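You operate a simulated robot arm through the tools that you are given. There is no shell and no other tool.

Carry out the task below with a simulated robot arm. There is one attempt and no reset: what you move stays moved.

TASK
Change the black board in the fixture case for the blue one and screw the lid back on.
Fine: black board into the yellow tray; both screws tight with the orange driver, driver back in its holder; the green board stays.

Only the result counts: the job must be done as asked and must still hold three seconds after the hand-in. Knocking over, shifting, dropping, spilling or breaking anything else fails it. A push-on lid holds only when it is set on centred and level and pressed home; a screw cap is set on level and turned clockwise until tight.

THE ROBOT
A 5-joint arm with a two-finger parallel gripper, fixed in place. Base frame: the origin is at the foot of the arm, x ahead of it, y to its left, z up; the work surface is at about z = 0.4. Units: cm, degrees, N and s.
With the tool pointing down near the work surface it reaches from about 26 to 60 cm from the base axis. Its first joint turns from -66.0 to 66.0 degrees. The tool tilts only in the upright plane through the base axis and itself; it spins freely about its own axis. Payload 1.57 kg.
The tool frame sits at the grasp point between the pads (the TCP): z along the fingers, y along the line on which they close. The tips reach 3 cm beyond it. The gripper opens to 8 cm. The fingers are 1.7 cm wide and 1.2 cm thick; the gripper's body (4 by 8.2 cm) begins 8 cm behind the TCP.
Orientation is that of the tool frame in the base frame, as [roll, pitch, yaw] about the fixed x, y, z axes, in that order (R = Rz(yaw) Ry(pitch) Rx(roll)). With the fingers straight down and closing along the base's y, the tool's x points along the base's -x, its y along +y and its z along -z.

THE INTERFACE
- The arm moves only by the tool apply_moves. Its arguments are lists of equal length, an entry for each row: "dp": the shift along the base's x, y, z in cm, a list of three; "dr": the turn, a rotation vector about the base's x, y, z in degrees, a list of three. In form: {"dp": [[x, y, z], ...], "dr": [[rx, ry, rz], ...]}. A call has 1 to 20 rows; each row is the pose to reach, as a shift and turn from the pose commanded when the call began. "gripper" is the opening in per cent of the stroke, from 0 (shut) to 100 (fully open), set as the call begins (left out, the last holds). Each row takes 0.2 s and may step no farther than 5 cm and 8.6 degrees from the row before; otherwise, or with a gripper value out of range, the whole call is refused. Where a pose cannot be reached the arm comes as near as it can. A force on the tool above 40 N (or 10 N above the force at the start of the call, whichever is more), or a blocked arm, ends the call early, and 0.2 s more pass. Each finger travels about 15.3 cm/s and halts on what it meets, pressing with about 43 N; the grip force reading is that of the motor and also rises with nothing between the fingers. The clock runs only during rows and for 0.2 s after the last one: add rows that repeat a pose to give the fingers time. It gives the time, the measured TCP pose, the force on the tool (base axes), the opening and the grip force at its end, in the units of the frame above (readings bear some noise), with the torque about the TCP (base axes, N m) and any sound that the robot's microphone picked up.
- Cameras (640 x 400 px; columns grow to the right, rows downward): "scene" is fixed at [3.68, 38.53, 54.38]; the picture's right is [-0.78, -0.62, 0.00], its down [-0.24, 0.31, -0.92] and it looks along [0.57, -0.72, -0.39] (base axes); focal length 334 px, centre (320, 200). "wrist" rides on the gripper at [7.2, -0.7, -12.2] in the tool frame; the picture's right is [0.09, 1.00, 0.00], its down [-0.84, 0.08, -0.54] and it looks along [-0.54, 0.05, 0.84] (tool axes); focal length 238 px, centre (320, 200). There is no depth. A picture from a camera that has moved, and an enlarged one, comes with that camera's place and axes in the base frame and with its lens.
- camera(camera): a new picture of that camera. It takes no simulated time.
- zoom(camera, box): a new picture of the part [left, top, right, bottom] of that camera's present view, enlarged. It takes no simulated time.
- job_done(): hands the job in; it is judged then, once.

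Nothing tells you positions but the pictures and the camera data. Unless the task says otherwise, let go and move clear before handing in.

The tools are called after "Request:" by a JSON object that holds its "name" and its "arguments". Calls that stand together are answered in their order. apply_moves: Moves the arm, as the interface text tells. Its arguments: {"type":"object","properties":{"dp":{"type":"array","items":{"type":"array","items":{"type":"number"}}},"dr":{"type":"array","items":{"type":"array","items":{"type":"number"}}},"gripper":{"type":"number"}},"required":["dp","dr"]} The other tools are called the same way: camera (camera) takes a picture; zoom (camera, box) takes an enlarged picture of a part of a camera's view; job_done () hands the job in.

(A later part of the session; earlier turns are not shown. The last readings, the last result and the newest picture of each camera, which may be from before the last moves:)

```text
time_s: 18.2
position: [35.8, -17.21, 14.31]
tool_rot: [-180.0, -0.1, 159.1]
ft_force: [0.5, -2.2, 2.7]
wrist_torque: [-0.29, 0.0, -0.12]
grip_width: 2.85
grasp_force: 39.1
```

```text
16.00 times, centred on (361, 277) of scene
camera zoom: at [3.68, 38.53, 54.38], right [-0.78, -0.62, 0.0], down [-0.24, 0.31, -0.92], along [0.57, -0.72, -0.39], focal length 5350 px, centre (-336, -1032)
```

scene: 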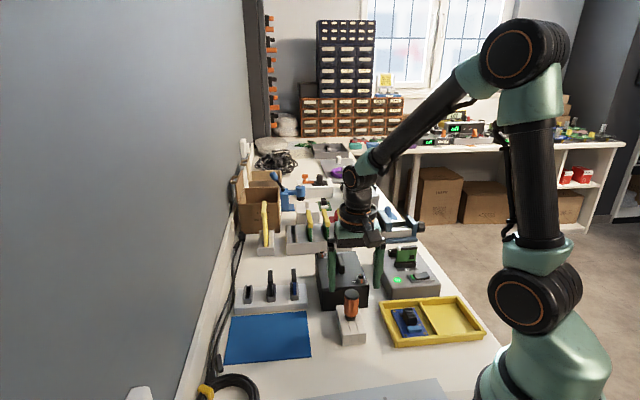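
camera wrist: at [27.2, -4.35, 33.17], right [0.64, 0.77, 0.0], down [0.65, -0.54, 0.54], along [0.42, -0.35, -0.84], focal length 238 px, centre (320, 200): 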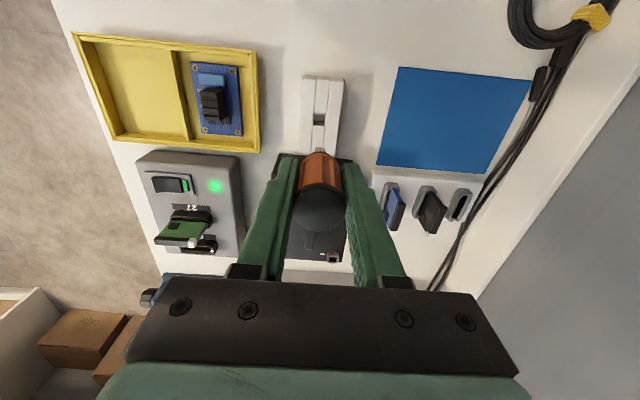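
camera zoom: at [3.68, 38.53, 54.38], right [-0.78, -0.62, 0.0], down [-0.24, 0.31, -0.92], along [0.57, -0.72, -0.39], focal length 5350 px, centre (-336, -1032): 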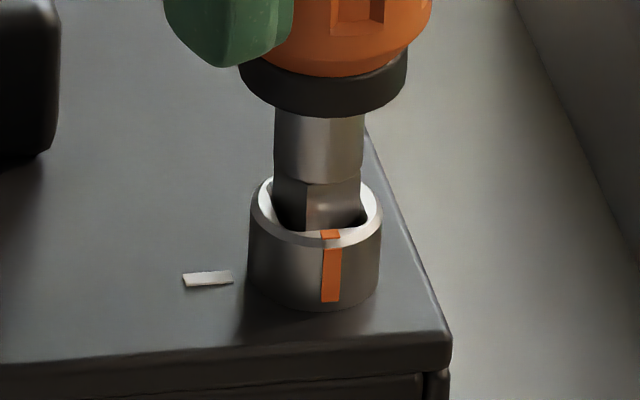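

Torque is starting to build (-0.12 N·m), so the corners are engaging. I'll check whether the case is moving before continuing.

Request:
{"name": "zoom", "arguments": {"camera": "scene", "box": [310, 240, 380, 350]}}

Request:
{"name": "apply_moves", "arguments": {"dp": [[0, 0, 0.0], [0, 0, 0.0], [0, 0, 0.0]], "dr": [[0, 0, 5], [0, 0, 10], [0, 0, 10]]}}

Request:
{"name": "zoom", "arguments": {"camera": "scene", "box": [310, 240, 380, 350]}}

Request:
{"name": "zoom", "arguments": {"camera": "scene", "box": [352, 268, 370, 286]}}

```text
3.64 times, centred on (345, 295) of scene
camera zoom: at [3.68, 38.53, 54.38], right [-0.78, -0.62, 0.0], down [-0.24, 0.31, -0.92], along [0.57, -0.72, -0.39], focal length 1216 px, centre (229, -146)
```

zoom: 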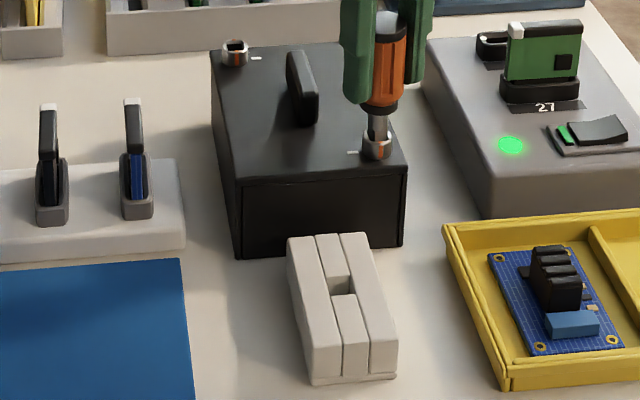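

```text
time_s: 19.0
position: [35.63, -17.2, 14.42]
tool_rot: [179.9, 0.0, 169.1]
ft_force: [-4.0, -1.8, 0.7]
wrist_torque: [-0.09, 0.17, -0.27]
grip_width: 2.85
grasp_force: 38.6
```

```text
3.64 times, centred on (345, 295) of scene
camera zoom: at [3.68, 38.53, 54.38], right [-0.78, -0.62, 0.0], down [-0.24, 0.31, -0.92], along [0.57, -0.72, -0.39], focal length 1216 px, centre (229, -146)
```

zoom: 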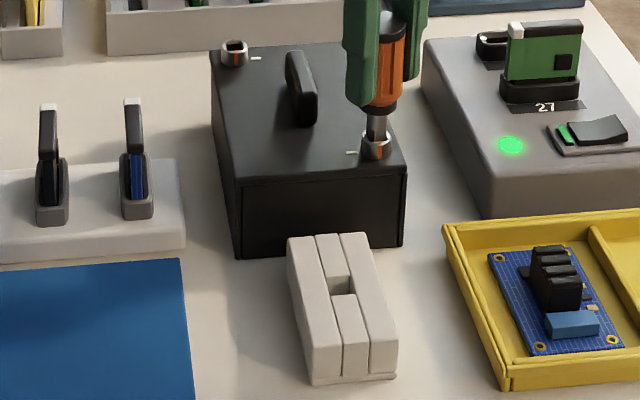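

```text
16.00 times, centred on (361, 277) of scene
camera zoom: at [3.68, 38.53, 54.38], right [-0.78, -0.62, 0.0], down [-0.24, 0.31, -0.92], along [0.57, -0.72, -0.39], focal length 5350 px, centre (-336, -1032)
```

zoom: 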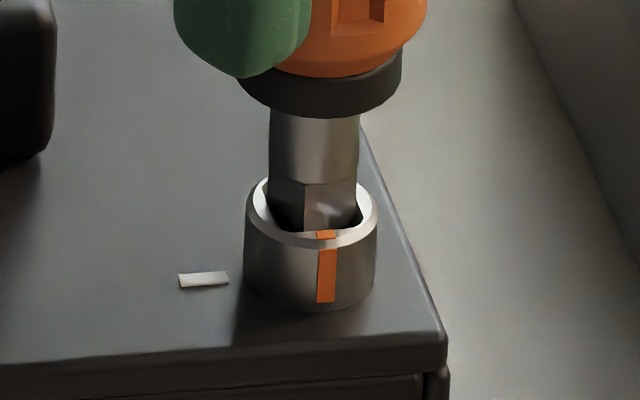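

The case body stays put while the lid takes up a little play, and the torque is rising to 0.27 N·m. I'll check the bit in the wrist view.

Request:
{"name": "zoom", "arguments": {"camera": "wrist", "box": [304, 130, 336, 158]}}

Request:
{"name": "zoom", "arguments": {"camera": "wrist", "box": [240, 100, 400, 260]}}

```text
14.29 times, centred on (320, 144) of wrist
camera zoom: at [28.42, -16.5, 26.61], right [0.1, 1.0, 0.0], down [0.84, -0.08, 0.54], along [0.54, -0.05, -0.84], focal length 3405 px, centre (320, 1000)
```

zoom: 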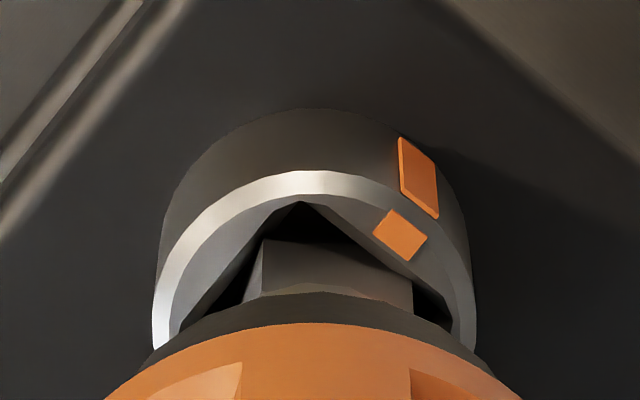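

```text
2.50 times, centred on (320, 180) of wrist
camera zoom: at [28.42, -16.5, 26.61], right [0.1, 1.0, 0.0], down [0.84, -0.08, 0.54], along [0.54, -0.05, -0.84], focal length 596 px, centre (320, 250)
```

zoom: 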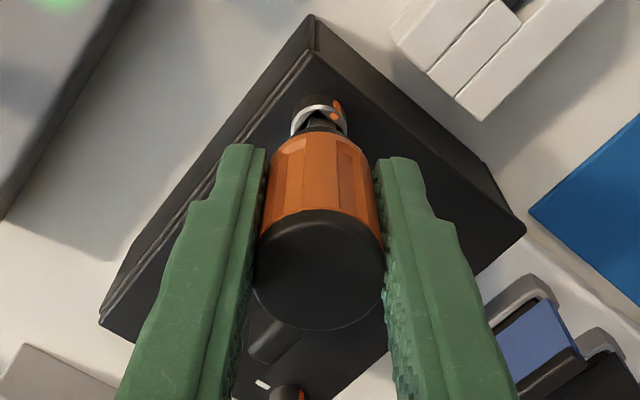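

The bit's corners have now jammed against the socket walls (about 25° of free play), and the handle may have slipped a few degrees in the grip. I'll turn further and watch for the screw breaking loose.

Request:
{"name": "apply_moves", "arguments": {"dp": [[0, 0, 0.0], [0, 0, 0.0], [0, 0, 0.0], [0, 0, 0.0]], "dr": [[0, 0, 5], [0, 0, 10], [0, 0, 15], [0, 0, 15]]}}

Request:
{"name": "zoom", "arguments": {"camera": "wrist", "box": [304, 130, 336, 158]}}

Request:
{"name": "zoom", "arguments": {"camera": "scene", "box": [335, 240, 385, 300]}}

```text
time_s: 20.0
position: [35.68, -17.14, 14.43]
tool_rot: [-180.0, 0.1, -175.8]
ft_force: [-1.4, -3.5, 0.3]
wrist_torque: [-0.29, -0.11, -0.58]
grip_width: 2.83
grasp_force: 38.3
```

```text
14.29 times, centred on (320, 144) of wrist
camera zoom: at [28.45, -18.43, 26.7], right [-0.16, 0.99, 0.0], down [0.83, 0.14, 0.54], along [0.54, 0.09, -0.84], focal length 3405 px, centre (320, 1000)
```

zoom: 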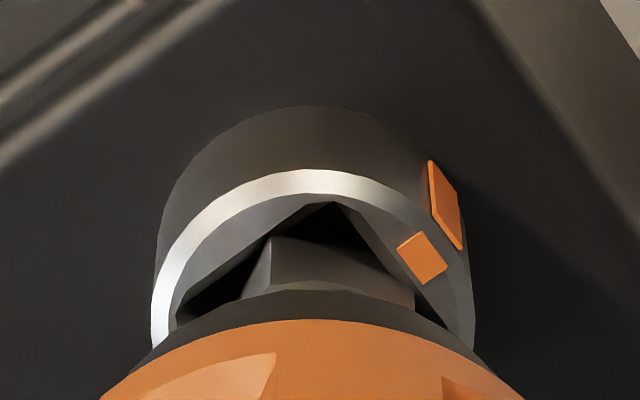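

```text
6.67 times, centred on (360, 270) of scene
camera zoom: at [3.68, 38.53, 54.38], right [-0.78, -0.62, 0.0], down [-0.24, 0.31, -0.92], along [0.57, -0.72, -0.39], focal length 2229 px, centre (53, -267)
```

zoom: 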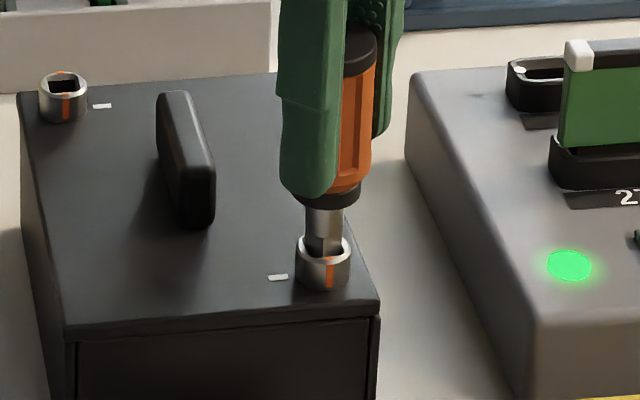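

Torque has reached 0.58 N·m with the screw still holding. I'll continue turning in steps.

Request:
{"name": "apply_moves", "arguments": {"dp": [[0, 0, 0.0], [0, 0, 0.0], [0, 0, 0.0], [0, 0, 0.0]], "dr": [[0, 0, 5], [0, 0, 10], [0, 0, 15], [0, 0, 15]]}}

Request:
{"name": "zoom", "arguments": {"camera": "wrist", "box": [304, 130, 336, 158]}}

Request:
{"name": "zoom", "arguments": {"camera": "scene", "box": [310, 240, 380, 350]}}

```text
time_s: 21.0
position: [35.8, -17.09, 14.4]
tool_rot: [-179.9, 0.1, -160.9]
ft_force: [2.8, -7.5, 1.1]
wrist_torque: [-0.5, -0.32, -0.38]
grip_width: 2.88
grasp_force: 38.2
```

```text
14.29 times, centred on (320, 144) of wrist
camera zoom: at [29.05, -20.21, 26.63], right [-0.41, 0.91, 0.0], down [0.76, 0.35, 0.54], along [0.5, 0.22, -0.84], focal length 3405 px, centre (320, 1000)
```

zoom: 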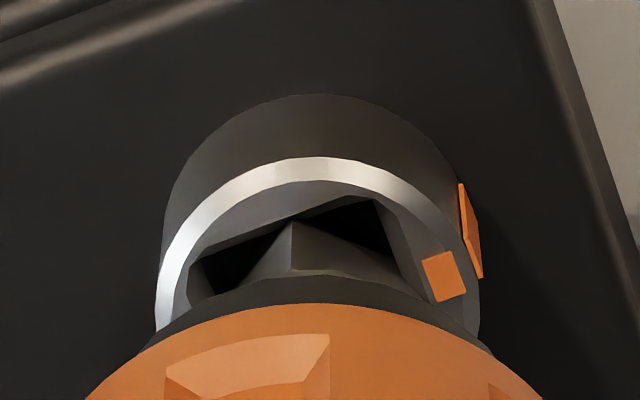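

```text
3.64 times, centred on (345, 295) of scene
camera zoom: at [3.68, 38.53, 54.38], right [-0.78, -0.62, 0.0], down [-0.24, 0.31, -0.92], along [0.57, -0.72, -0.39], focal length 1216 px, centre (229, -146)
```

zoom: 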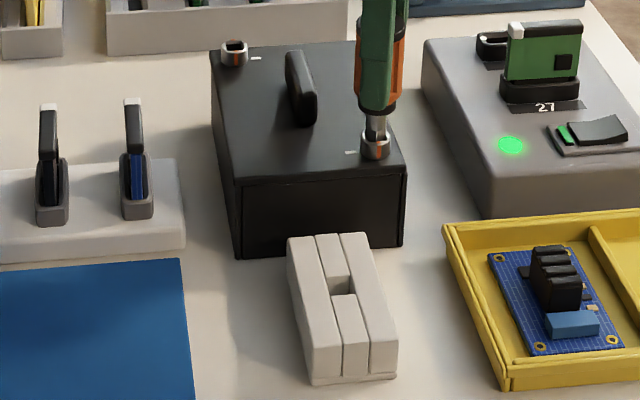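

The screw did not turn. The bit appears to be only in the socket's funnel rather than the true square hole, and the handle has slipped about 30° in the grip. I'll raise it, rotate back so the bit is square again, and realign more precisely.

Request:
{"name": "apply_moves", "arguments": {"dp": [[0, 0, 0.0], [0, 0, 0.4], [0, 0, 0.9], [0, 0, 1.2], [0, 0, 1.2], [0, 0, 1.2]], "dr": [[0, 0, -5], [0, 0, -12], [0, 0, -20], [0, 0, -28], [0, 0, -34], [0, 0, -34]]}}

Request:
{"name": "zoom", "arguments": {"camera": "wrist", "box": [300, 126, 340, 161]}}

Request:
{"name": "zoom", "arguments": {"camera": "scene", "box": [352, 264, 370, 284]}}

```text
time_s: 22.4
position: [35.71, -17.1, 15.74]
tool_rot: [180.0, 0.0, 164.9]
ft_force: [0.7, -0.5, -0.9]
wrist_torque: [0.02, 0.0, 0.01]
grip_width: 2.86
grasp_force: 37.8
```

```text
11.43 times, centred on (320, 144) of wrist
camera zoom: at [28.41, -15.92, 27.92], right [0.17, 0.99, 0.0], down [0.83, -0.14, 0.54], along [0.53, -0.09, -0.84], focal length 2724 px, centre (320, 846)
```

zoom: 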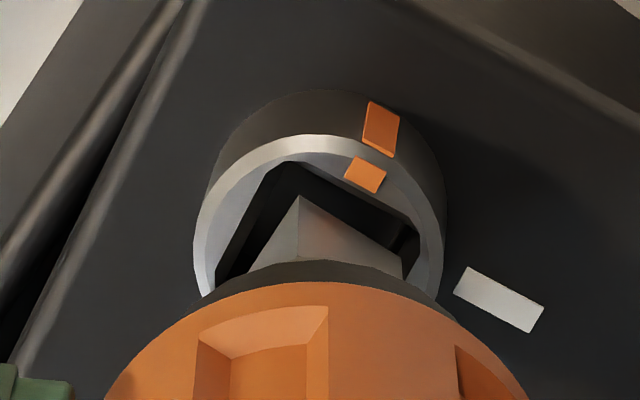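

```text
16.00 times, centred on (361, 274) of scene
camera zoom: at [3.68, 38.53, 54.38], right [-0.78, -0.62, 0.0], down [-0.24, 0.31, -0.92], along [0.57, -0.72, -0.39], focal length 5350 px, centre (-336, -984)
```

zoom: 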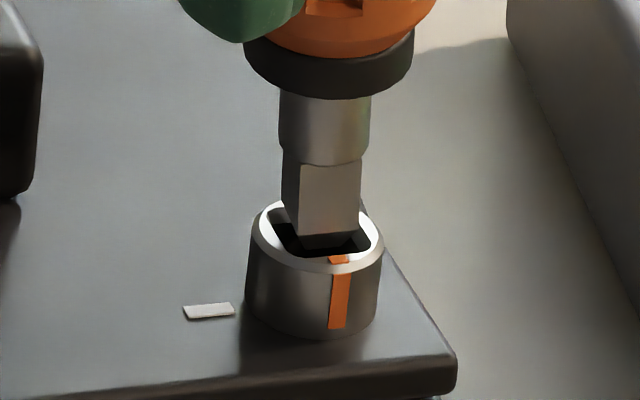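

Something about the lid looks different. I'll check the overall case before going on.

Request:
{"name": "zoom", "arguments": {"camera": "scene", "box": [310, 240, 380, 350]}}

Request:
{"name": "zoom", "arguments": {"camera": "scene", "box": [305, 235, 385, 315]}}

Request:
{"name": "camera", "arguments": {"camera": "wrist"}}

```text
3.64 times, centred on (345, 295) of scene
camera zoom: at [3.68, 38.53, 54.38], right [-0.78, -0.62, 0.0], down [-0.24, 0.31, -0.92], along [0.57, -0.72, -0.39], focal length 1216 px, centre (229, -146)
```

zoom: 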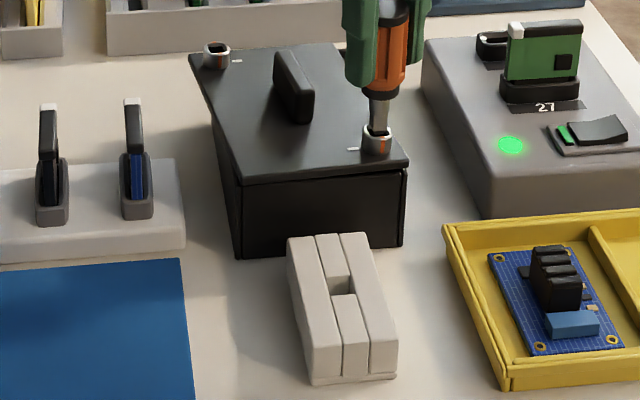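

```text
5.00 times, centred on (345, 275) of scene
camera zoom: at [3.68, 38.53, 54.38], right [-0.78, -0.62, 0.0], down [-0.24, 0.31, -0.92], along [0.57, -0.72, -0.39], focal length 1672 px, centre (195, -175)
```

zoom: 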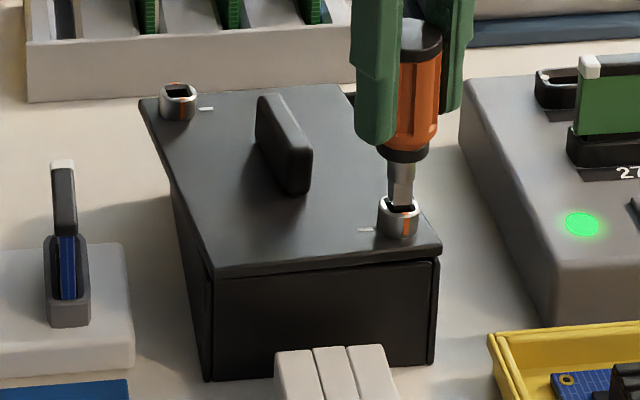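

```text
taken
camera wrist: at [28.41, -15.92, 27.92], right [0.17, 0.99, 0.0], down [0.83, -0.14, 0.54], along [0.53, -0.09, -0.84], focal length 238 px, centre (320, 200)
```

wrist: 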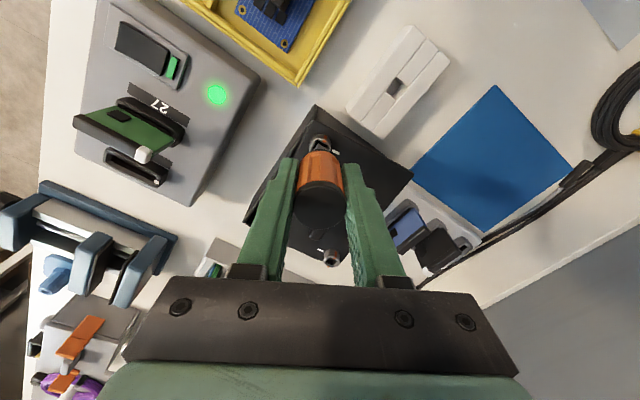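

The lid has swung about 10° on the box: nothing was holding it down, so the screws are evidently loose and ride in the lid. I'll put the driver back in its holder first and then lift the lid by its handle.

Request:
{"name": "apply_moves", "arguments": {"dp": [[0, 0, 1.5], [0, 0, 4], [-0.7, 2.2, 5.2], [-1.5, 4.4, 5.2], [-2.2, 6.3, 5.2], [-2.83, 8.14, 5.2], [-2.83, 8.14, 5.2]], "dr": [[0, 0, 0], [0, 0, 0], [0, 0, 0], [0, 0, 0], [0, 0, 0], [0, 0, 0], [0, 0, 0]]}}

Request:
{"name": "zoom", "arguments": {"camera": "scene", "box": [310, 210, 380, 350]}}

Request:
{"name": "camera", "arguments": {"camera": "wrist"}}

```text
time_s: 24.0
position: [32.85, -9.04, 20.71]
tool_rot: [180.0, 0.0, 165.0]
ft_force: [-0.5, 0.2, -0.6]
wrist_torque: [0.0, -0.02, -0.03]
grip_width: 2.83
grasp_force: 38.7
```

```text
2.86 times, centred on (345, 280) of scene
camera zoom: at [3.68, 38.53, 54.38], right [-0.78, -0.62, 0.0], down [-0.24, 0.31, -0.92], along [0.57, -0.72, -0.39], focal length 955 px, centre (249, -29)
```

zoom: 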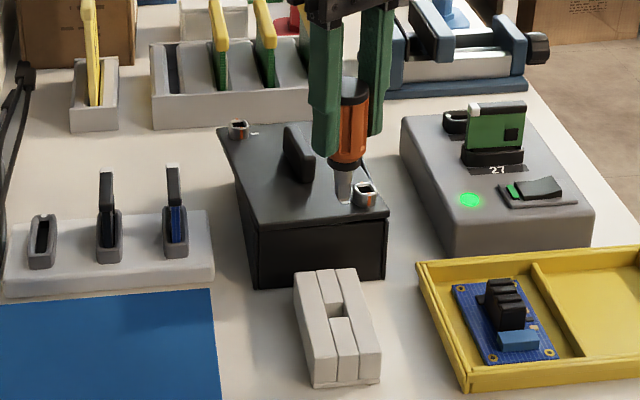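

```text
taken
camera wrist: at [25.6, -7.92, 33.08], right [0.17, 0.99, 0.0], down [0.83, -0.14, 0.54], along [0.53, -0.09, -0.84], focal length 238 px, centre (320, 200)
```

wrist: 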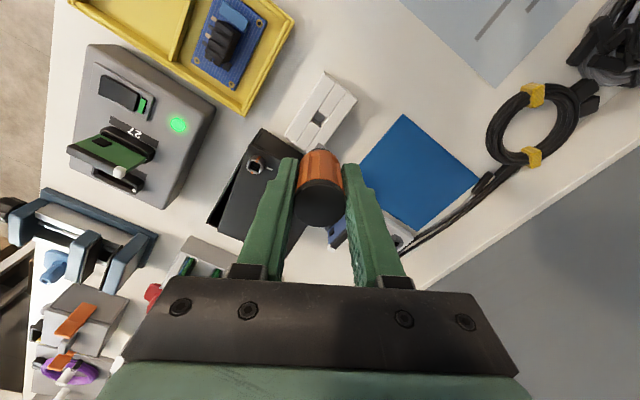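

The driver is back above its holder. I'll lower it partway and check its alignment with the hole.

Request:
{"name": "apply_moves", "arguments": {"dp": [[0, 0.05, -3], [0, 0.05, -6], [0, 0.05, -8.5], [0, 0.05, -8.5]], "dr": [[0, 0, 0], [0, 0, 0], [0, 0, 0], [0, 0, 0]]}}

Request:
{"name": "zoom", "arguments": {"camera": "scene", "box": [330, 290, 375, 350]}}

Request:
{"name": "zoom", "arguments": {"camera": "wrist", "box": [290, 100, 360, 170]}}

```text
time_s: 25.0
position: [32.94, -9.07, 12.27]
tool_rot: [180.0, 0.0, 164.9]
ft_force: [0.0, 0.2, -0.9]
wrist_torque: [-0.02, 0.0, 0.01]
grip_width: 2.85
grasp_force: 38.3
```

```text
6.67 times, centred on (352, 320) of scene
camera zoom: at [3.68, 38.53, 54.38], right [-0.78, -0.62, 0.0], down [-0.24, 0.31, -0.92], along [0.57, -0.72, -0.39], focal length 2229 px, centre (103, -600)
```

zoom: 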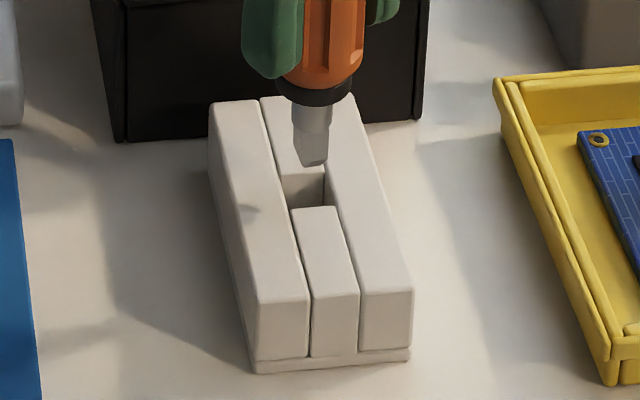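

```text
5.71 times, centred on (325, 135) of wrist
camera zoom: at [25.6, -7.84, 24.45], right [0.17, 0.99, 0.0], down [0.83, -0.14, 0.54], along [0.53, -0.09, -0.84], focal length 1362 px, centre (291, 571)
```

zoom: 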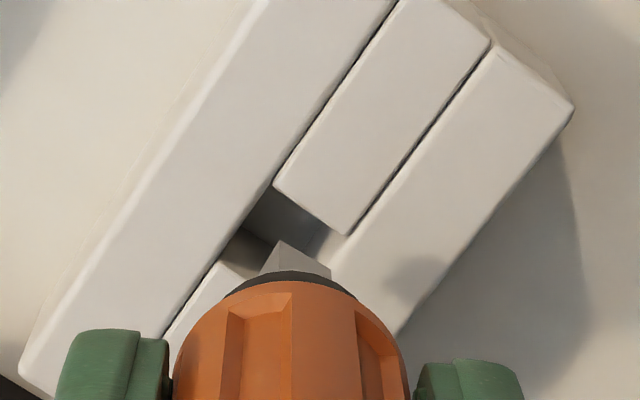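

The holder's top is at about z=3.7 and the bit is around 1.3 cm above it. I'll zoom in more to centre it on the hole.

Request:
{"name": "zoom", "arguments": {"camera": "wrist", "box": [310, 115, 345, 155]}}

Request:
{"name": "zoom", "arguments": {"camera": "scene", "box": [340, 298, 362, 324]}}

```text
10.00 times, centred on (328, 135) of wrist
camera zoom: at [25.6, -7.84, 24.45], right [0.17, 0.99, 0.0], down [0.83, -0.14, 0.54], along [0.53, -0.09, -0.84], focal length 2384 px, centre (245, 850)
```

zoom: 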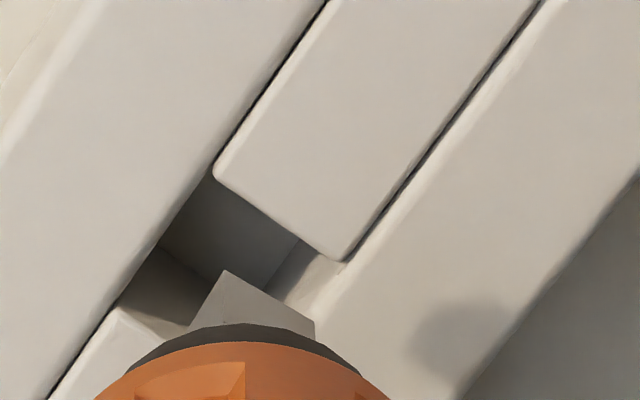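

```text
15.38 times, centred on (351, 311) of scene
camera zoom: at [3.68, 38.53, 54.38], right [-0.78, -0.62, 0.0], down [-0.24, 0.31, -0.92], along [0.57, -0.72, -0.39], focal length 5144 px, centre (-157, -1508)
```

zoom: 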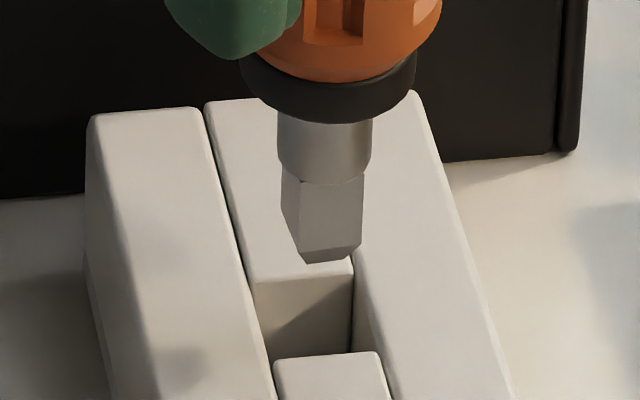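

The hole is offset about (+0.1,-0.1) cm from the bit's axis. I'll correct and lower into the holder, watching the force.

Request:
{"name": "apply_moves", "arguments": {"dp": [[0.1, -0.09, 0], [0.1, -0.09, -0.6], [0.1, -0.09, -1.2], [0.1, -0.09, -1.8], [0.1, -0.09, -2.4], [0.1, -0.09, -3.0], [0.1, -0.09, -3.6], [0.1, -0.09, -3.9], [0.1, -0.09, -3.9]], "dr": [[0, 0, 0], [0, 0, 0], [0, 0, 0], [0, 0, 0], [0, 0, 0], [0, 0, 0], [0, 0, 0], [0, 0, 0], [0, 0, 0]]}}

Request:
{"name": "zoom", "arguments": {"camera": "scene", "box": [325, 280, 375, 350]}}

```text
time_s: 27.0
position: [33.3, -9.05, 8.45]
tool_rot: [-180.0, 0.5, 164.9]
ft_force: [7.9, 1.9, 26.6]
wrist_torque: [0.43, -0.66, -0.06]
grip_width: 2.83
grasp_force: 38.0
```

```text
5.71 times, centred on (350, 315) of scene
camera zoom: at [3.67, 38.53, 54.38], right [-0.78, -0.62, 0.0], down [-0.24, 0.31, -0.92], along [0.57, -0.72, -0.39], focal length 1911 px, centre (149, -457)
```

zoom: 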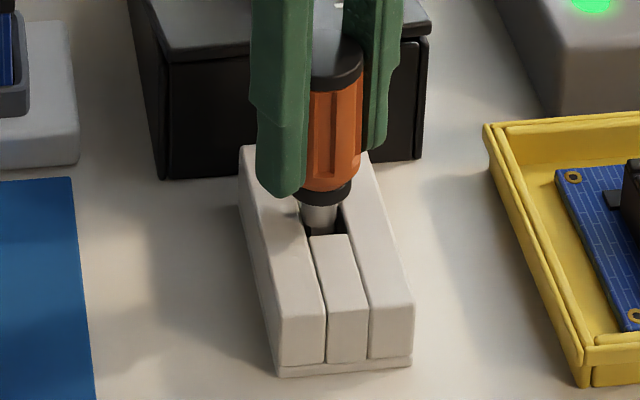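

The shank's shoulder is catching on the holder's rim. I'll look closely before correcting.

Request:
{"name": "zoom", "arguments": {"camera": "scene", "box": [340, 298, 362, 324]}}

Request:
{"name": "zoom", "arguments": {"camera": "wrist", "box": [300, 115, 345, 165]}}

```text
15.38 times, centred on (351, 311) of scene
camera zoom: at [3.67, 38.53, 54.38], right [-0.78, -0.62, 0.0], down [-0.24, 0.31, -0.92], along [0.57, -0.72, -0.39], focal length 5144 px, centre (-157, -1508)
```

zoom: 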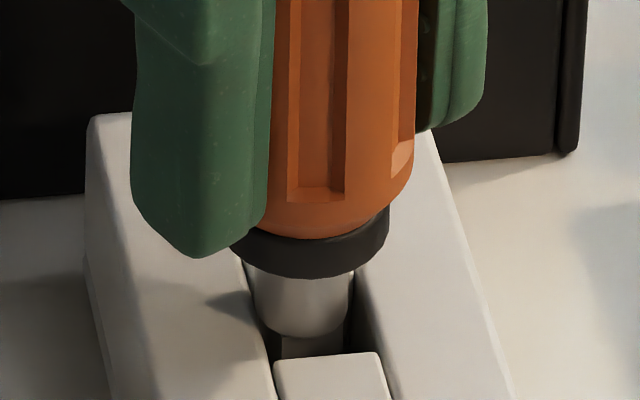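

```text
8.00 times, centred on (322, 140) of wrist
camera zoom: at [26.03, -7.99, 20.66], right [0.17, 0.99, 0.0], down [0.82, -0.14, 0.55], along [0.54, -0.09, -0.84], focal length 1907 px, centre (300, 680)
```

zoom: 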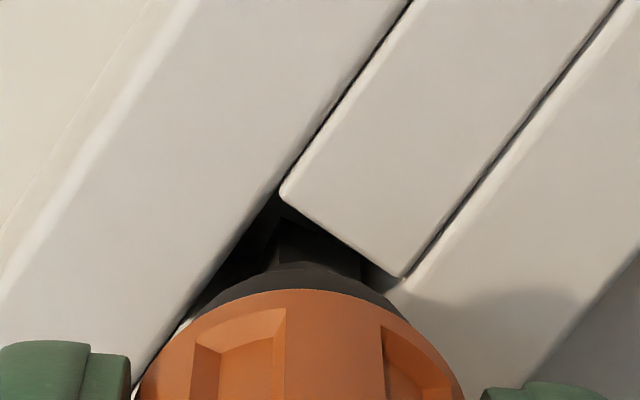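

The driver is upright but displaced about 0.2 cm toward +x/+y compared with the hole. I'll lift slightly, re-read the position, and correct.

Request:
{"name": "apply_moves", "arguments": {"dp": [[0, 0, 0.4], [0, 0, 0.8], [0, 0, 0.8], [0, 0, 0.8]], "dr": [[0, 0, 0], [0, 0, 0], [0, 0, 0], [0, 0, 0]]}}

Request:
{"name": "zoom", "arguments": {"camera": "scene", "box": [340, 298, 362, 324]}}

Request:
{"name": "zoom", "arguments": {"camera": "wrist", "box": [300, 115, 345, 165]}}

```text
time_s: 28.0
position: [33.12, -9.1, 9.16]
tool_rot: [-180.0, -0.2, 165.0]
ft_force: [0.9, 0.0, -0.3]
wrist_torque: [0.0, -0.01, 0.03]
grip_width: 2.84
grasp_force: 38.8
```

```text
15.38 times, centred on (351, 311) of scene
camera zoom: at [3.68, 38.53, 54.38], right [-0.78, -0.62, 0.0], down [-0.24, 0.31, -0.92], along [0.57, -0.72, -0.39], focal length 5144 px, centre (-157, -1508)
```

zoom: 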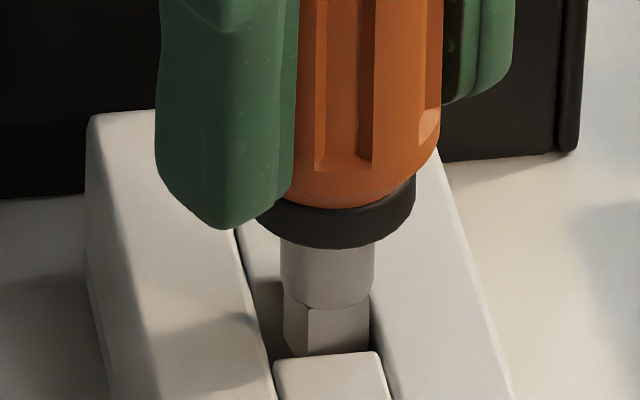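

```text
8.00 times, centred on (322, 140) of wrist
camera zoom: at [25.78, -8.01, 21.47], right [0.17, 0.99, 0.0], down [0.83, -0.14, 0.54], along [0.53, -0.09, -0.84], focal length 1907 px, centre (300, 680)
```

zoom: 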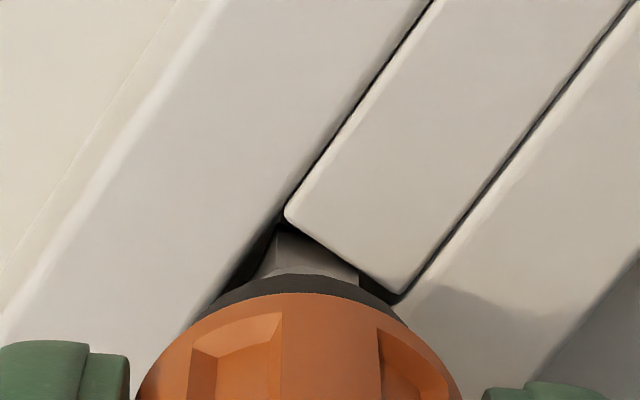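

The bit is touching the right wall and front strip of the hole, which matches the force direction. I'll shift (+0.2, 0) and lower again in small steps.

Request:
{"name": "apply_moves", "arguments": {"dp": [[0.1, 0.01, 0.2], [0.2, 0.02, 0.2], [0.2, 0.02, 0.0], [0.2, 0.02, -0.3], [0.2, 0.02, -0.6], [0.2, 0.02, -0.8], [0.2, 0.02, -0.8]], "dr": [[0, 0, 0], [0, 0, 0], [0, 0, 0], [0, 0, 0], [0, 0, 0], [0, 0, 0], [0, 0, 0]]}}

Request:
{"name": "zoom", "arguments": {"camera": "scene", "box": [340, 298, 362, 324]}}

Request:
{"name": "zoom", "arguments": {"camera": "wrist", "box": [300, 115, 345, 165]}}

```text
time_s: 29.6
position: [33.34, -9.05, 8.41]
tool_rot: [179.9, 0.0, 165.0]
ft_force: [-7.2, 4.2, 31.0]
wrist_torque: [0.26, 0.24, -0.02]
grip_width: 2.85
grasp_force: 38.3
```

```text
15.38 times, centred on (351, 311) of scene
camera zoom: at [3.67, 38.53, 54.38], right [-0.78, -0.62, 0.0], down [-0.24, 0.31, -0.92], along [0.57, -0.72, -0.39], focal length 5144 px, centre (-157, -1508)
```

zoom: 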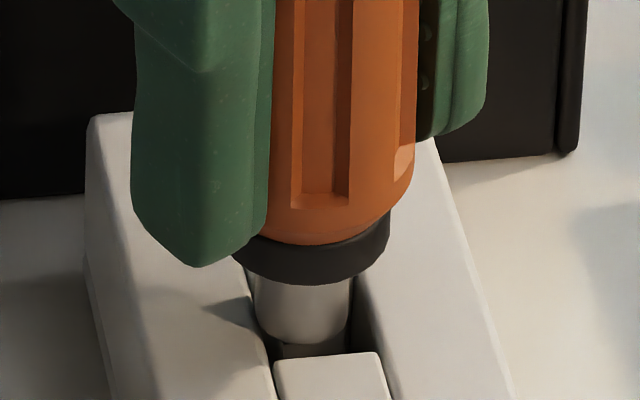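

```text
8.00 times, centred on (322, 140) of wrist
camera zoom: at [26.04, -7.92, 20.68], right [0.17, 0.99, 0.0], down [0.83, -0.14, 0.54], along [0.54, -0.09, -0.84], focal length 1907 px, centre (300, 680)
```

zoom: 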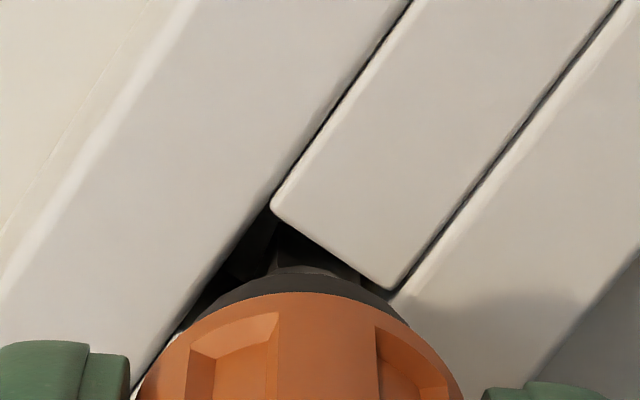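

The shank is catching the rim again, now on the case side, so the right position lies between the two tries. I'll lift, shift halfway, and lower more gently.

Request:
{"name": "apply_moves", "arguments": {"dp": [[0, 0, 0.5], [-0.08, 0.05, 0.6], [-0.08, 0.05, 0.6], [-0.08, 0.05, 0.4], [-0.08, 0.05, 0.25], [-0.08, 0.05, 0.25]], "dr": [[0, 0, 0], [0, 0, 0], [0, 0, 0], [0, 0, 0], [0, 0, 0], [0, 0, 0]]}}

Request:
{"name": "zoom", "arguments": {"camera": "scene", "box": [340, 298, 362, 324]}}

Request:
{"name": "zoom", "arguments": {"camera": "wrist", "box": [300, 115, 345, 165]}}

```text
time_s: 31.0
position: [33.21, -8.98, 8.64]
tool_rot: [-180.0, 0.0, 164.9]
ft_force: [1.4, -0.9, -1.6]
wrist_torque: [-0.07, -0.05, -0.03]
grip_width: 2.81
grasp_force: 38.2
```

```text
15.38 times, centred on (351, 311) of scene
camera zoom: at [3.68, 38.53, 54.38], right [-0.78, -0.62, 0.0], down [-0.24, 0.31, -0.92], along [0.57, -0.72, -0.39], focal length 5144 px, centre (-157, -1508)
```

zoom: 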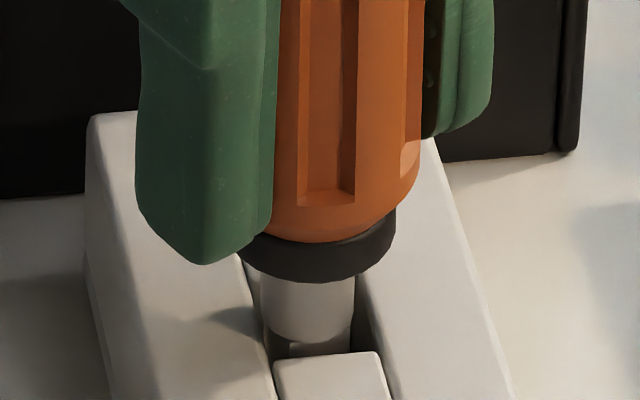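

```text
8.00 times, centred on (322, 140) of wrist
camera zoom: at [25.92, -7.82, 20.86], right [0.17, 0.99, 0.0], down [0.83, -0.14, 0.54], along [0.53, -0.09, -0.84], focal length 1907 px, centre (300, 680)
```

zoom: 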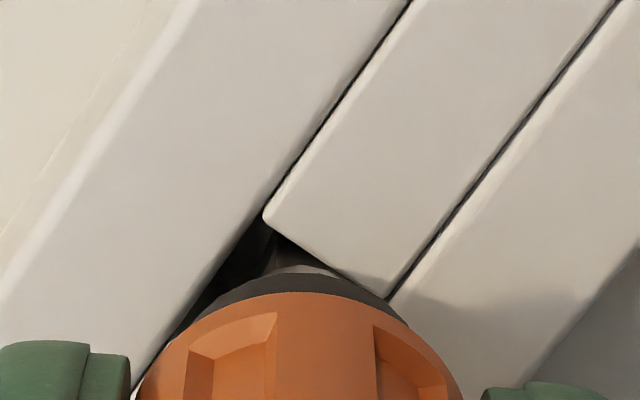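

The shank now sits just at the rim, about 0.1 cm left of centre. I'll shift that much and lower gently.

Request:
{"name": "apply_moves", "arguments": {"dp": [[-0.08, -0.06, 0.1], [-0.08, -0.06, 0.1], [-0.08, -0.06, -0.1], [-0.08, -0.06, -0.25], [-0.08, -0.06, -0.4], [-0.08, -0.06, -0.4]], "dr": [[0, 0, 0], [0, 0, 0], [0, 0, 0], [0, 0, 0], [0, 0, 0], [0, 0, 0]]}}

Request:
{"name": "zoom", "arguments": {"camera": "scene", "box": [340, 298, 362, 324]}}

Request:
{"name": "zoom", "arguments": {"camera": "wrist", "box": [300, 115, 345, 165]}}

```text
time_s: 32.4
position: [33.11, -9.03, 8.36]
tool_rot: [-180.0, 0.2, 164.9]
ft_force: [-3.2, 0.9, 35.1]
wrist_torque: [0.22, 0.29, -0.05]
grip_width: 2.87
grasp_force: 38.0
```

```text
15.38 times, centred on (351, 311) of scene
camera zoom: at [3.67, 38.54, 54.38], right [-0.78, -0.62, 0.0], down [-0.24, 0.31, -0.92], along [0.57, -0.72, -0.39], focal length 5144 px, centre (-157, -1508)
```

zoom: 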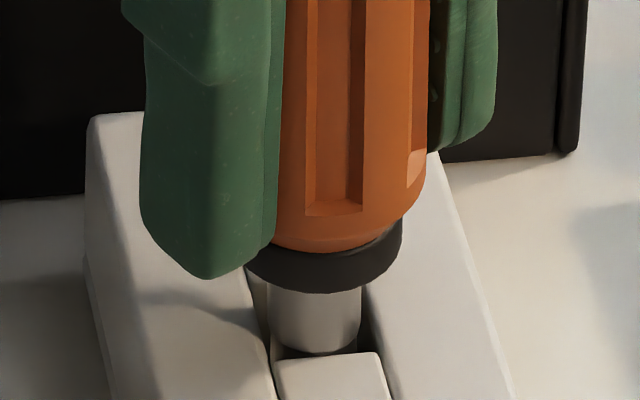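

```text
8.00 times, centred on (322, 140) of wrist
camera zoom: at [25.87, -7.92, 20.53], right [0.17, 0.99, 0.0], down [0.83, -0.14, 0.55], along [0.54, -0.09, -0.84], focal length 1907 px, centre (300, 680)
```

zoom: 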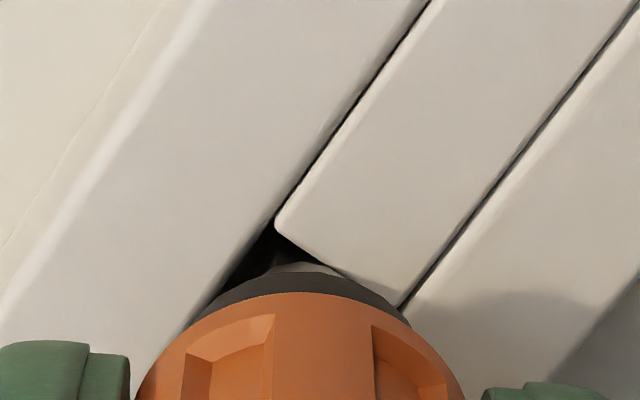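

The shank is now laterally centred between the walls but still touching the front strip's edge. I'll ease off, shift 0.1 cm toward the case, and lower.

Request:
{"name": "apply_moves", "arguments": {"dp": [[0, 0, 0.2], [0.04, -0.04, 0.2], [0.08, -0.08, 0.2], [0.08, -0.08, 0.05], [0.08, -0.08, -0.1], [0.08, -0.08, -0.1]], "dr": [[0, 0, 0], [0, 0, 0], [0, 0, 0], [0, 0, 0], [0, 0, 0], [0, 0, 0]]}}

Request:
{"name": "zoom", "arguments": {"camera": "scene", "box": [340, 298, 362, 324]}}

Request:
{"name": "zoom", "arguments": {"camera": "wrist", "box": [300, 115, 345, 165]}}

```text
time_s: 33.8
position: [33.26, -9.09, 8.16]
tool_rot: [-180.0, 0.1, 164.9]
ft_force: [-5.8, 1.7, 33.2]
wrist_torque: [0.25, 0.47, 0.0]
grip_width: 2.84
grasp_force: 38.1
```

```text
15.38 times, centred on (351, 311) of scene
camera zoom: at [3.67, 38.54, 54.38], right [-0.78, -0.62, 0.0], down [-0.24, 0.31, -0.92], along [0.57, -0.72, -0.39], focal length 5144 px, centre (-157, -1508)
```

zoom: 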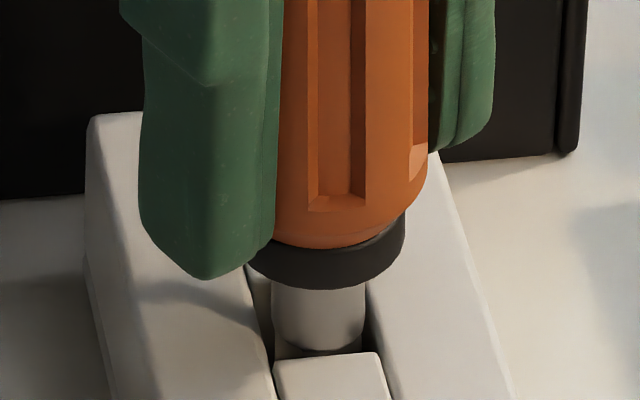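

```text
8.00 times, centred on (322, 140) of wrist
camera zoom: at [26.0, -8.03, 20.42], right [0.17, 0.99, 0.0], down [0.83, -0.14, 0.54], along [0.54, -0.09, -0.84], focal length 1907 px, centre (300, 680)
```

zoom: 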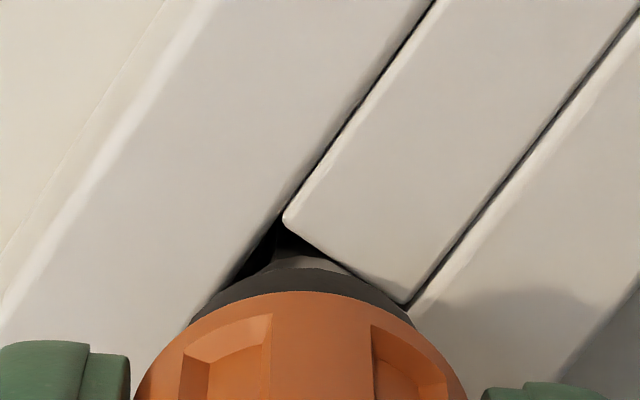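

The torque indicates contact on the front-strip side, so the driver needs to move further toward the case. I'll lift free first and check the unloaded position.

Request:
{"name": "apply_moves", "arguments": {"dp": [[0, 0, 0.3], [0.05, -0.05, 0.6], [0.1, -0.1, 0.6], [0.1, -0.1, 0.6]], "dr": [[0, 0, 0], [0, 0, 0], [0, 0, 0], [0, 0, 0]]}}

Request:
{"name": "zoom", "arguments": {"camera": "scene", "box": [340, 298, 362, 324]}}

Request:
{"name": "zoom", "arguments": {"camera": "wrist", "box": [300, 115, 345, 165]}}

```text
time_s: 34.8
position: [33.3, -9.24, 8.76]
tool_rot: [-179.9, -0.1, 164.9]
ft_force: [0.6, -1.1, 0.5]
wrist_torque: [-0.01, -0.03, 0.0]
grip_width: 2.8
grasp_force: 38.6
```

```text
15.38 times, centred on (351, 311) of scene
camera zoom: at [3.68, 38.53, 54.38], right [-0.78, -0.62, 0.0], down [-0.24, 0.31, -0.92], along [0.57, -0.72, -0.39], focal length 5144 px, centre (-157, -1508)
```

zoom: 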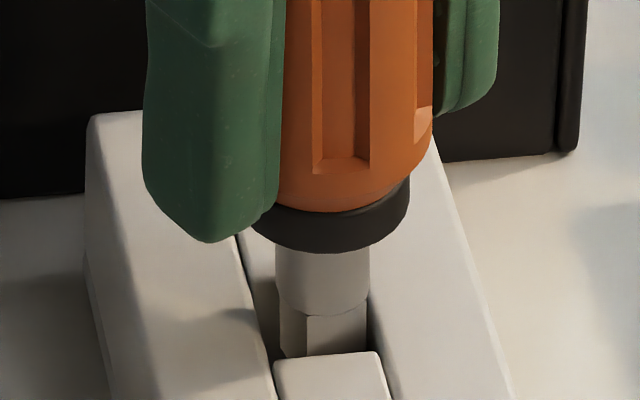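

```text
8.00 times, centred on (322, 140) of wrist
camera zoom: at [26.02, -8.07, 21.05], right [0.17, 0.99, 0.0], down [0.83, -0.14, 0.54], along [0.53, -0.09, -0.84], focal length 1907 px, centre (300, 680)
```

zoom: 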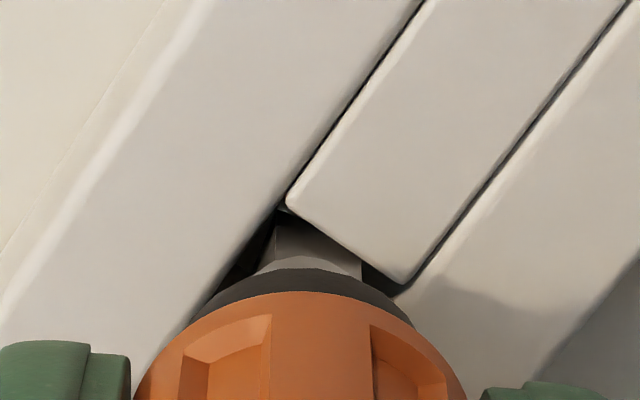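

Unloaded, the shank is about 0.2 cm too close to the base side of the hole. I'll shift (+0.2,-0.03) and lower.

Request:
{"name": "apply_moves", "arguments": {"dp": [[0.1, -0.02, 0], [0.2, -0.03, 0], [0.2, -0.03, -0.2], [0.2, -0.03, -0.45], [0.2, -0.03, -0.7], [0.2, -0.03, -0.7]], "dr": [[0, 0, 0], [0, 0, 0], [0, 0, 0], [0, 0, 0], [0, 0, 0], [0, 0, 0]]}}

Request:
{"name": "zoom", "arguments": {"camera": "scene", "box": [340, 298, 362, 324]}}

Request:
{"name": "zoom", "arguments": {"camera": "wrist", "box": [300, 115, 345, 165]}}

```text
time_s: 36.2
position: [33.54, -9.24, 8.05]
tool_rot: [179.9, 0.0, 165.0]
ft_force: [-0.3, -0.5, -0.6]
wrist_torque: [-0.01, -0.02, -0.02]
grip_width: 2.84
grasp_force: 38.3
```

```text
15.38 times, centred on (351, 311) of scene
camera zoom: at [3.68, 38.53, 54.38], right [-0.78, -0.62, 0.0], down [-0.24, 0.31, -0.92], along [0.57, -0.72, -0.39], focal length 5144 px, centre (-157, -1508)
```

zoom: 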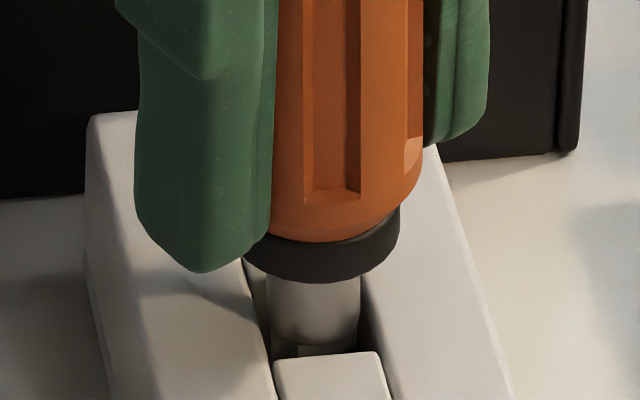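

```text
8.00 times, centred on (322, 140) of wrist
camera zoom: at [26.16, -8.14, 20.37], right [0.17, 0.99, 0.0], down [0.83, -0.14, 0.54], along [0.53, -0.09, -0.84], focal length 1907 px, centre (300, 680)
```

zoom: 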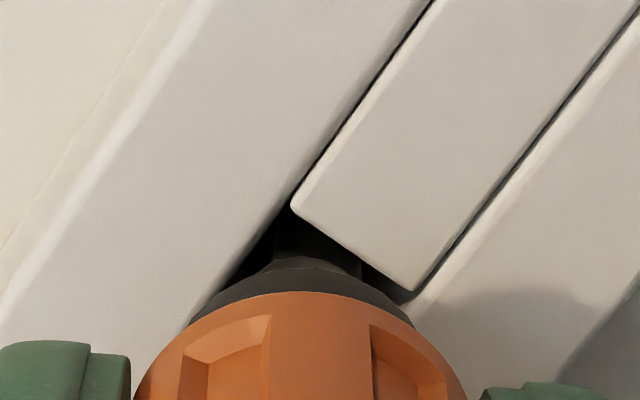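

No contact force and the shank looks centred in the hole. I'll continue lowering.

Request:
{"name": "apply_moves", "arguments": {"dp": [[0, 0, -0.2], [0, 0, -0.4], [0, 0, -0.55], [0, 0, -0.7], [0, 0, -0.7]], "dr": [[0, 0, 0], [0, 0, 0], [0, 0, 0], [0, 0, 0], [0, 0, 0]]}}

Request:
{"name": "zoom", "arguments": {"camera": "scene", "box": [325, 280, 375, 350]}}

```text
time_s: 37.4
position: [33.35, -9.22, 7.36]
tool_rot: [180.0, 0.1, 165.0]
ft_force: [0.3, -0.3, -0.9]
wrist_torque: [-0.01, -0.01, 0.0]
grip_width: 2.83
grasp_force: 38.4
```

```text
5.71 times, centred on (350, 315) of scene
camera zoom: at [3.68, 38.53, 54.38], right [-0.78, -0.62, 0.0], down [-0.24, 0.31, -0.92], along [0.57, -0.72, -0.39], focal length 1911 px, centre (149, -457)
```

zoom: 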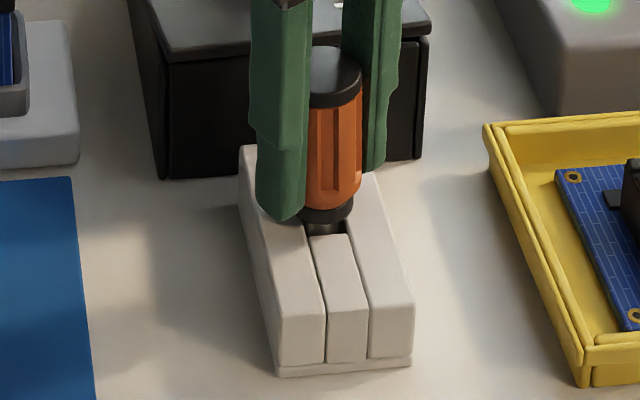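

The shank is inside the hole, about 0.2 cm from seated. I'll lower the rest and release.

Request:
{"name": "apply_moves", "arguments": {"dp": [[0, 0, -0.1], [0, 0, -0.2], [0, 0, -0.2]], "dr": [[0, 0, 0], [0, 0, 0], [0, 0, 0]]}}

Request:
{"name": "apply_moves", "arguments": {"dp": [[0, 0, 0], [0, 0, 0], [0, 0, 0]], "dr": [[0, 0, 0], [0, 0, 0], [0, 0, 0]], "gripper": 60}}

Request:
{"name": "zoom", "arguments": {"camera": "scene", "box": [325, 280, 375, 350]}}

Request:
{"name": "camera", "arguments": {"camera": "wrist"}}

```text
time_s: 38.2
position: [33.75, -9.15, 7.45]
tool_rot: [-180.0, 0.1, 165.0]
ft_force: [-6.7, -4.0, 36.6]
wrist_torque: [-0.15, 0.27, -0.03]
grip_width: 2.86
grasp_force: 38.5
```

```text
time_s: 39.0
position: [33.44, -9.2, 7.12]
tool_rot: [180.0, 0.1, 165.0]
ft_force: [0.1, -0.5, 0.0]
wrist_torque: [-0.04, 0.0, -0.02]
grip_width: 4.77
grasp_force: 0.2
```

```text
5.71 times, centred on (350, 315) of scene
camera zoom: at [3.68, 38.53, 54.38], right [-0.78, -0.62, 0.0], down [-0.24, 0.31, -0.92], along [0.57, -0.72, -0.39], focal length 1911 px, centre (149, -457)
```

zoom: 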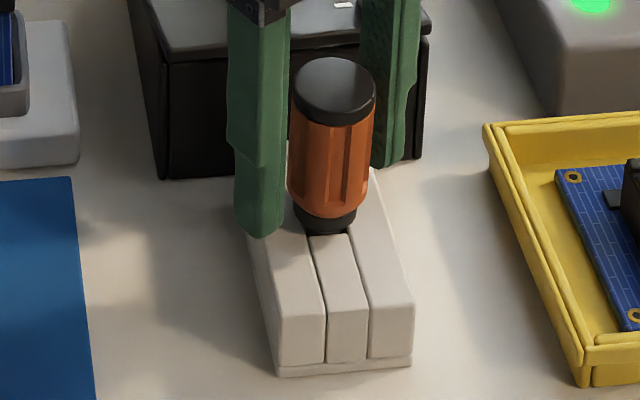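

```text
taken
camera wrist: at [26.16, -8.03, 19.4], right [0.17, 0.99, 0.0], down [0.83, -0.14, 0.54], along [0.53, -0.09, -0.84], focal length 238 px, centre (320, 200)
```

wrist: 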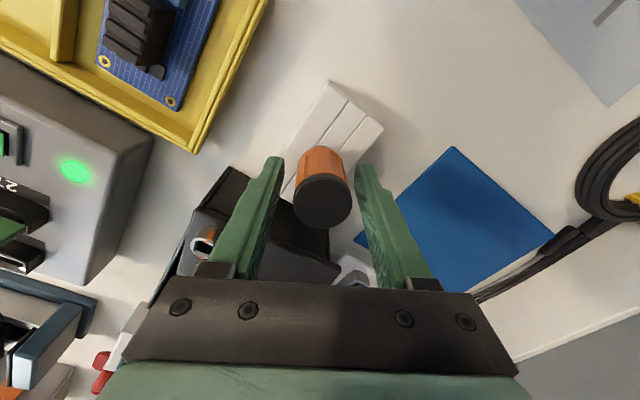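

The driver is seated back in its holder. I'll raise clear and look at the lid from above.

Request:
{"name": "apply_moves", "arguments": {"dp": [[0, 0, 2], [0, 0, 5], [0, 0, 9], [0, 0, 13], [-0.5, 0, 17], [-1, 0, 19], [-1, 0, 19]], "dr": [[0, 0, 0], [0, 0, 0], [0, 0, -6], [0, 0, -14], [0, 0, -22], [0, 0, -30], [0, 0, -30]]}}

Request:
{"name": "camera", "arguments": {"camera": "wrist"}}

Request:
{"name": "zoom", "arguments": {"camera": "wrist", "box": [250, 130, 390, 280]}}

Request:
{"name": "zoom", "arguments": {"camera": "scene", "box": [305, 235, 385, 315]}}

```text
time_s: 40.6
position: [32.29, -9.32, 26.26]
tool_rot: [-180.0, -0.1, 134.8]
ft_force: [0.7, -0.1, -0.5]
wrist_torque: [-0.01, -0.01, -0.04]
grip_width: 4.79
grasp_force: 0.1
```

```text
taken
camera wrist: at [26.55, -4.74, 38.47], right [0.64, 0.77, 0.0], down [0.65, -0.54, 0.54], along [0.42, -0.35, -0.84], focal length 238 px, centre (320, 200)
```

wrist: 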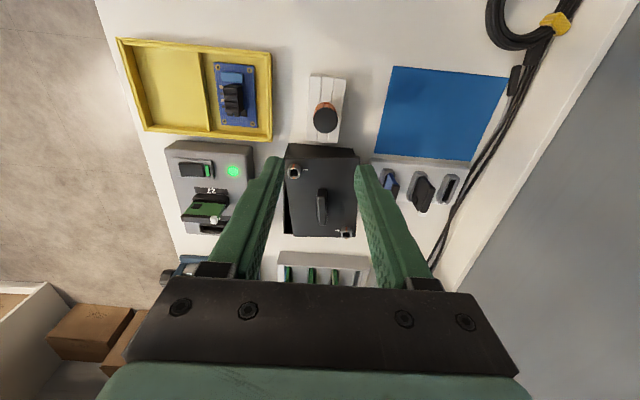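

```text
2.67 times, centred on (320, 205) of wrist
camera zoom: at [26.55, -4.74, 38.47], right [0.64, 0.77, 0.0], down [0.65, -0.54, 0.54], along [0.42, -0.35, -0.84], focal length 636 px, centre (320, 187)
```

zoom: 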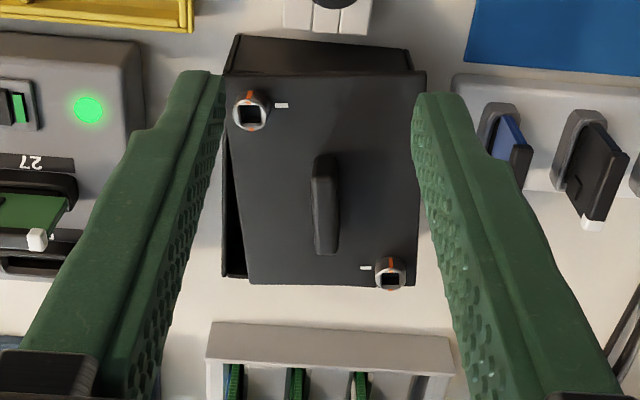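

```text
5.00 times, centred on (345, 275) of scene
camera zoom: at [3.68, 38.53, 54.38], right [-0.78, -0.62, 0.0], down [-0.24, 0.31, -0.92], along [0.57, -0.72, -0.39], focal length 1672 px, centre (195, -175)
```

zoom: 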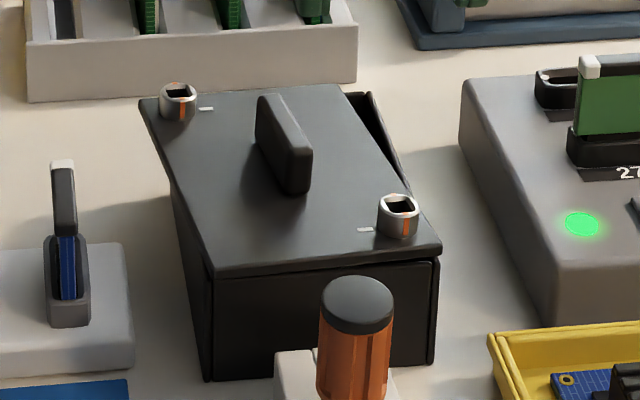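

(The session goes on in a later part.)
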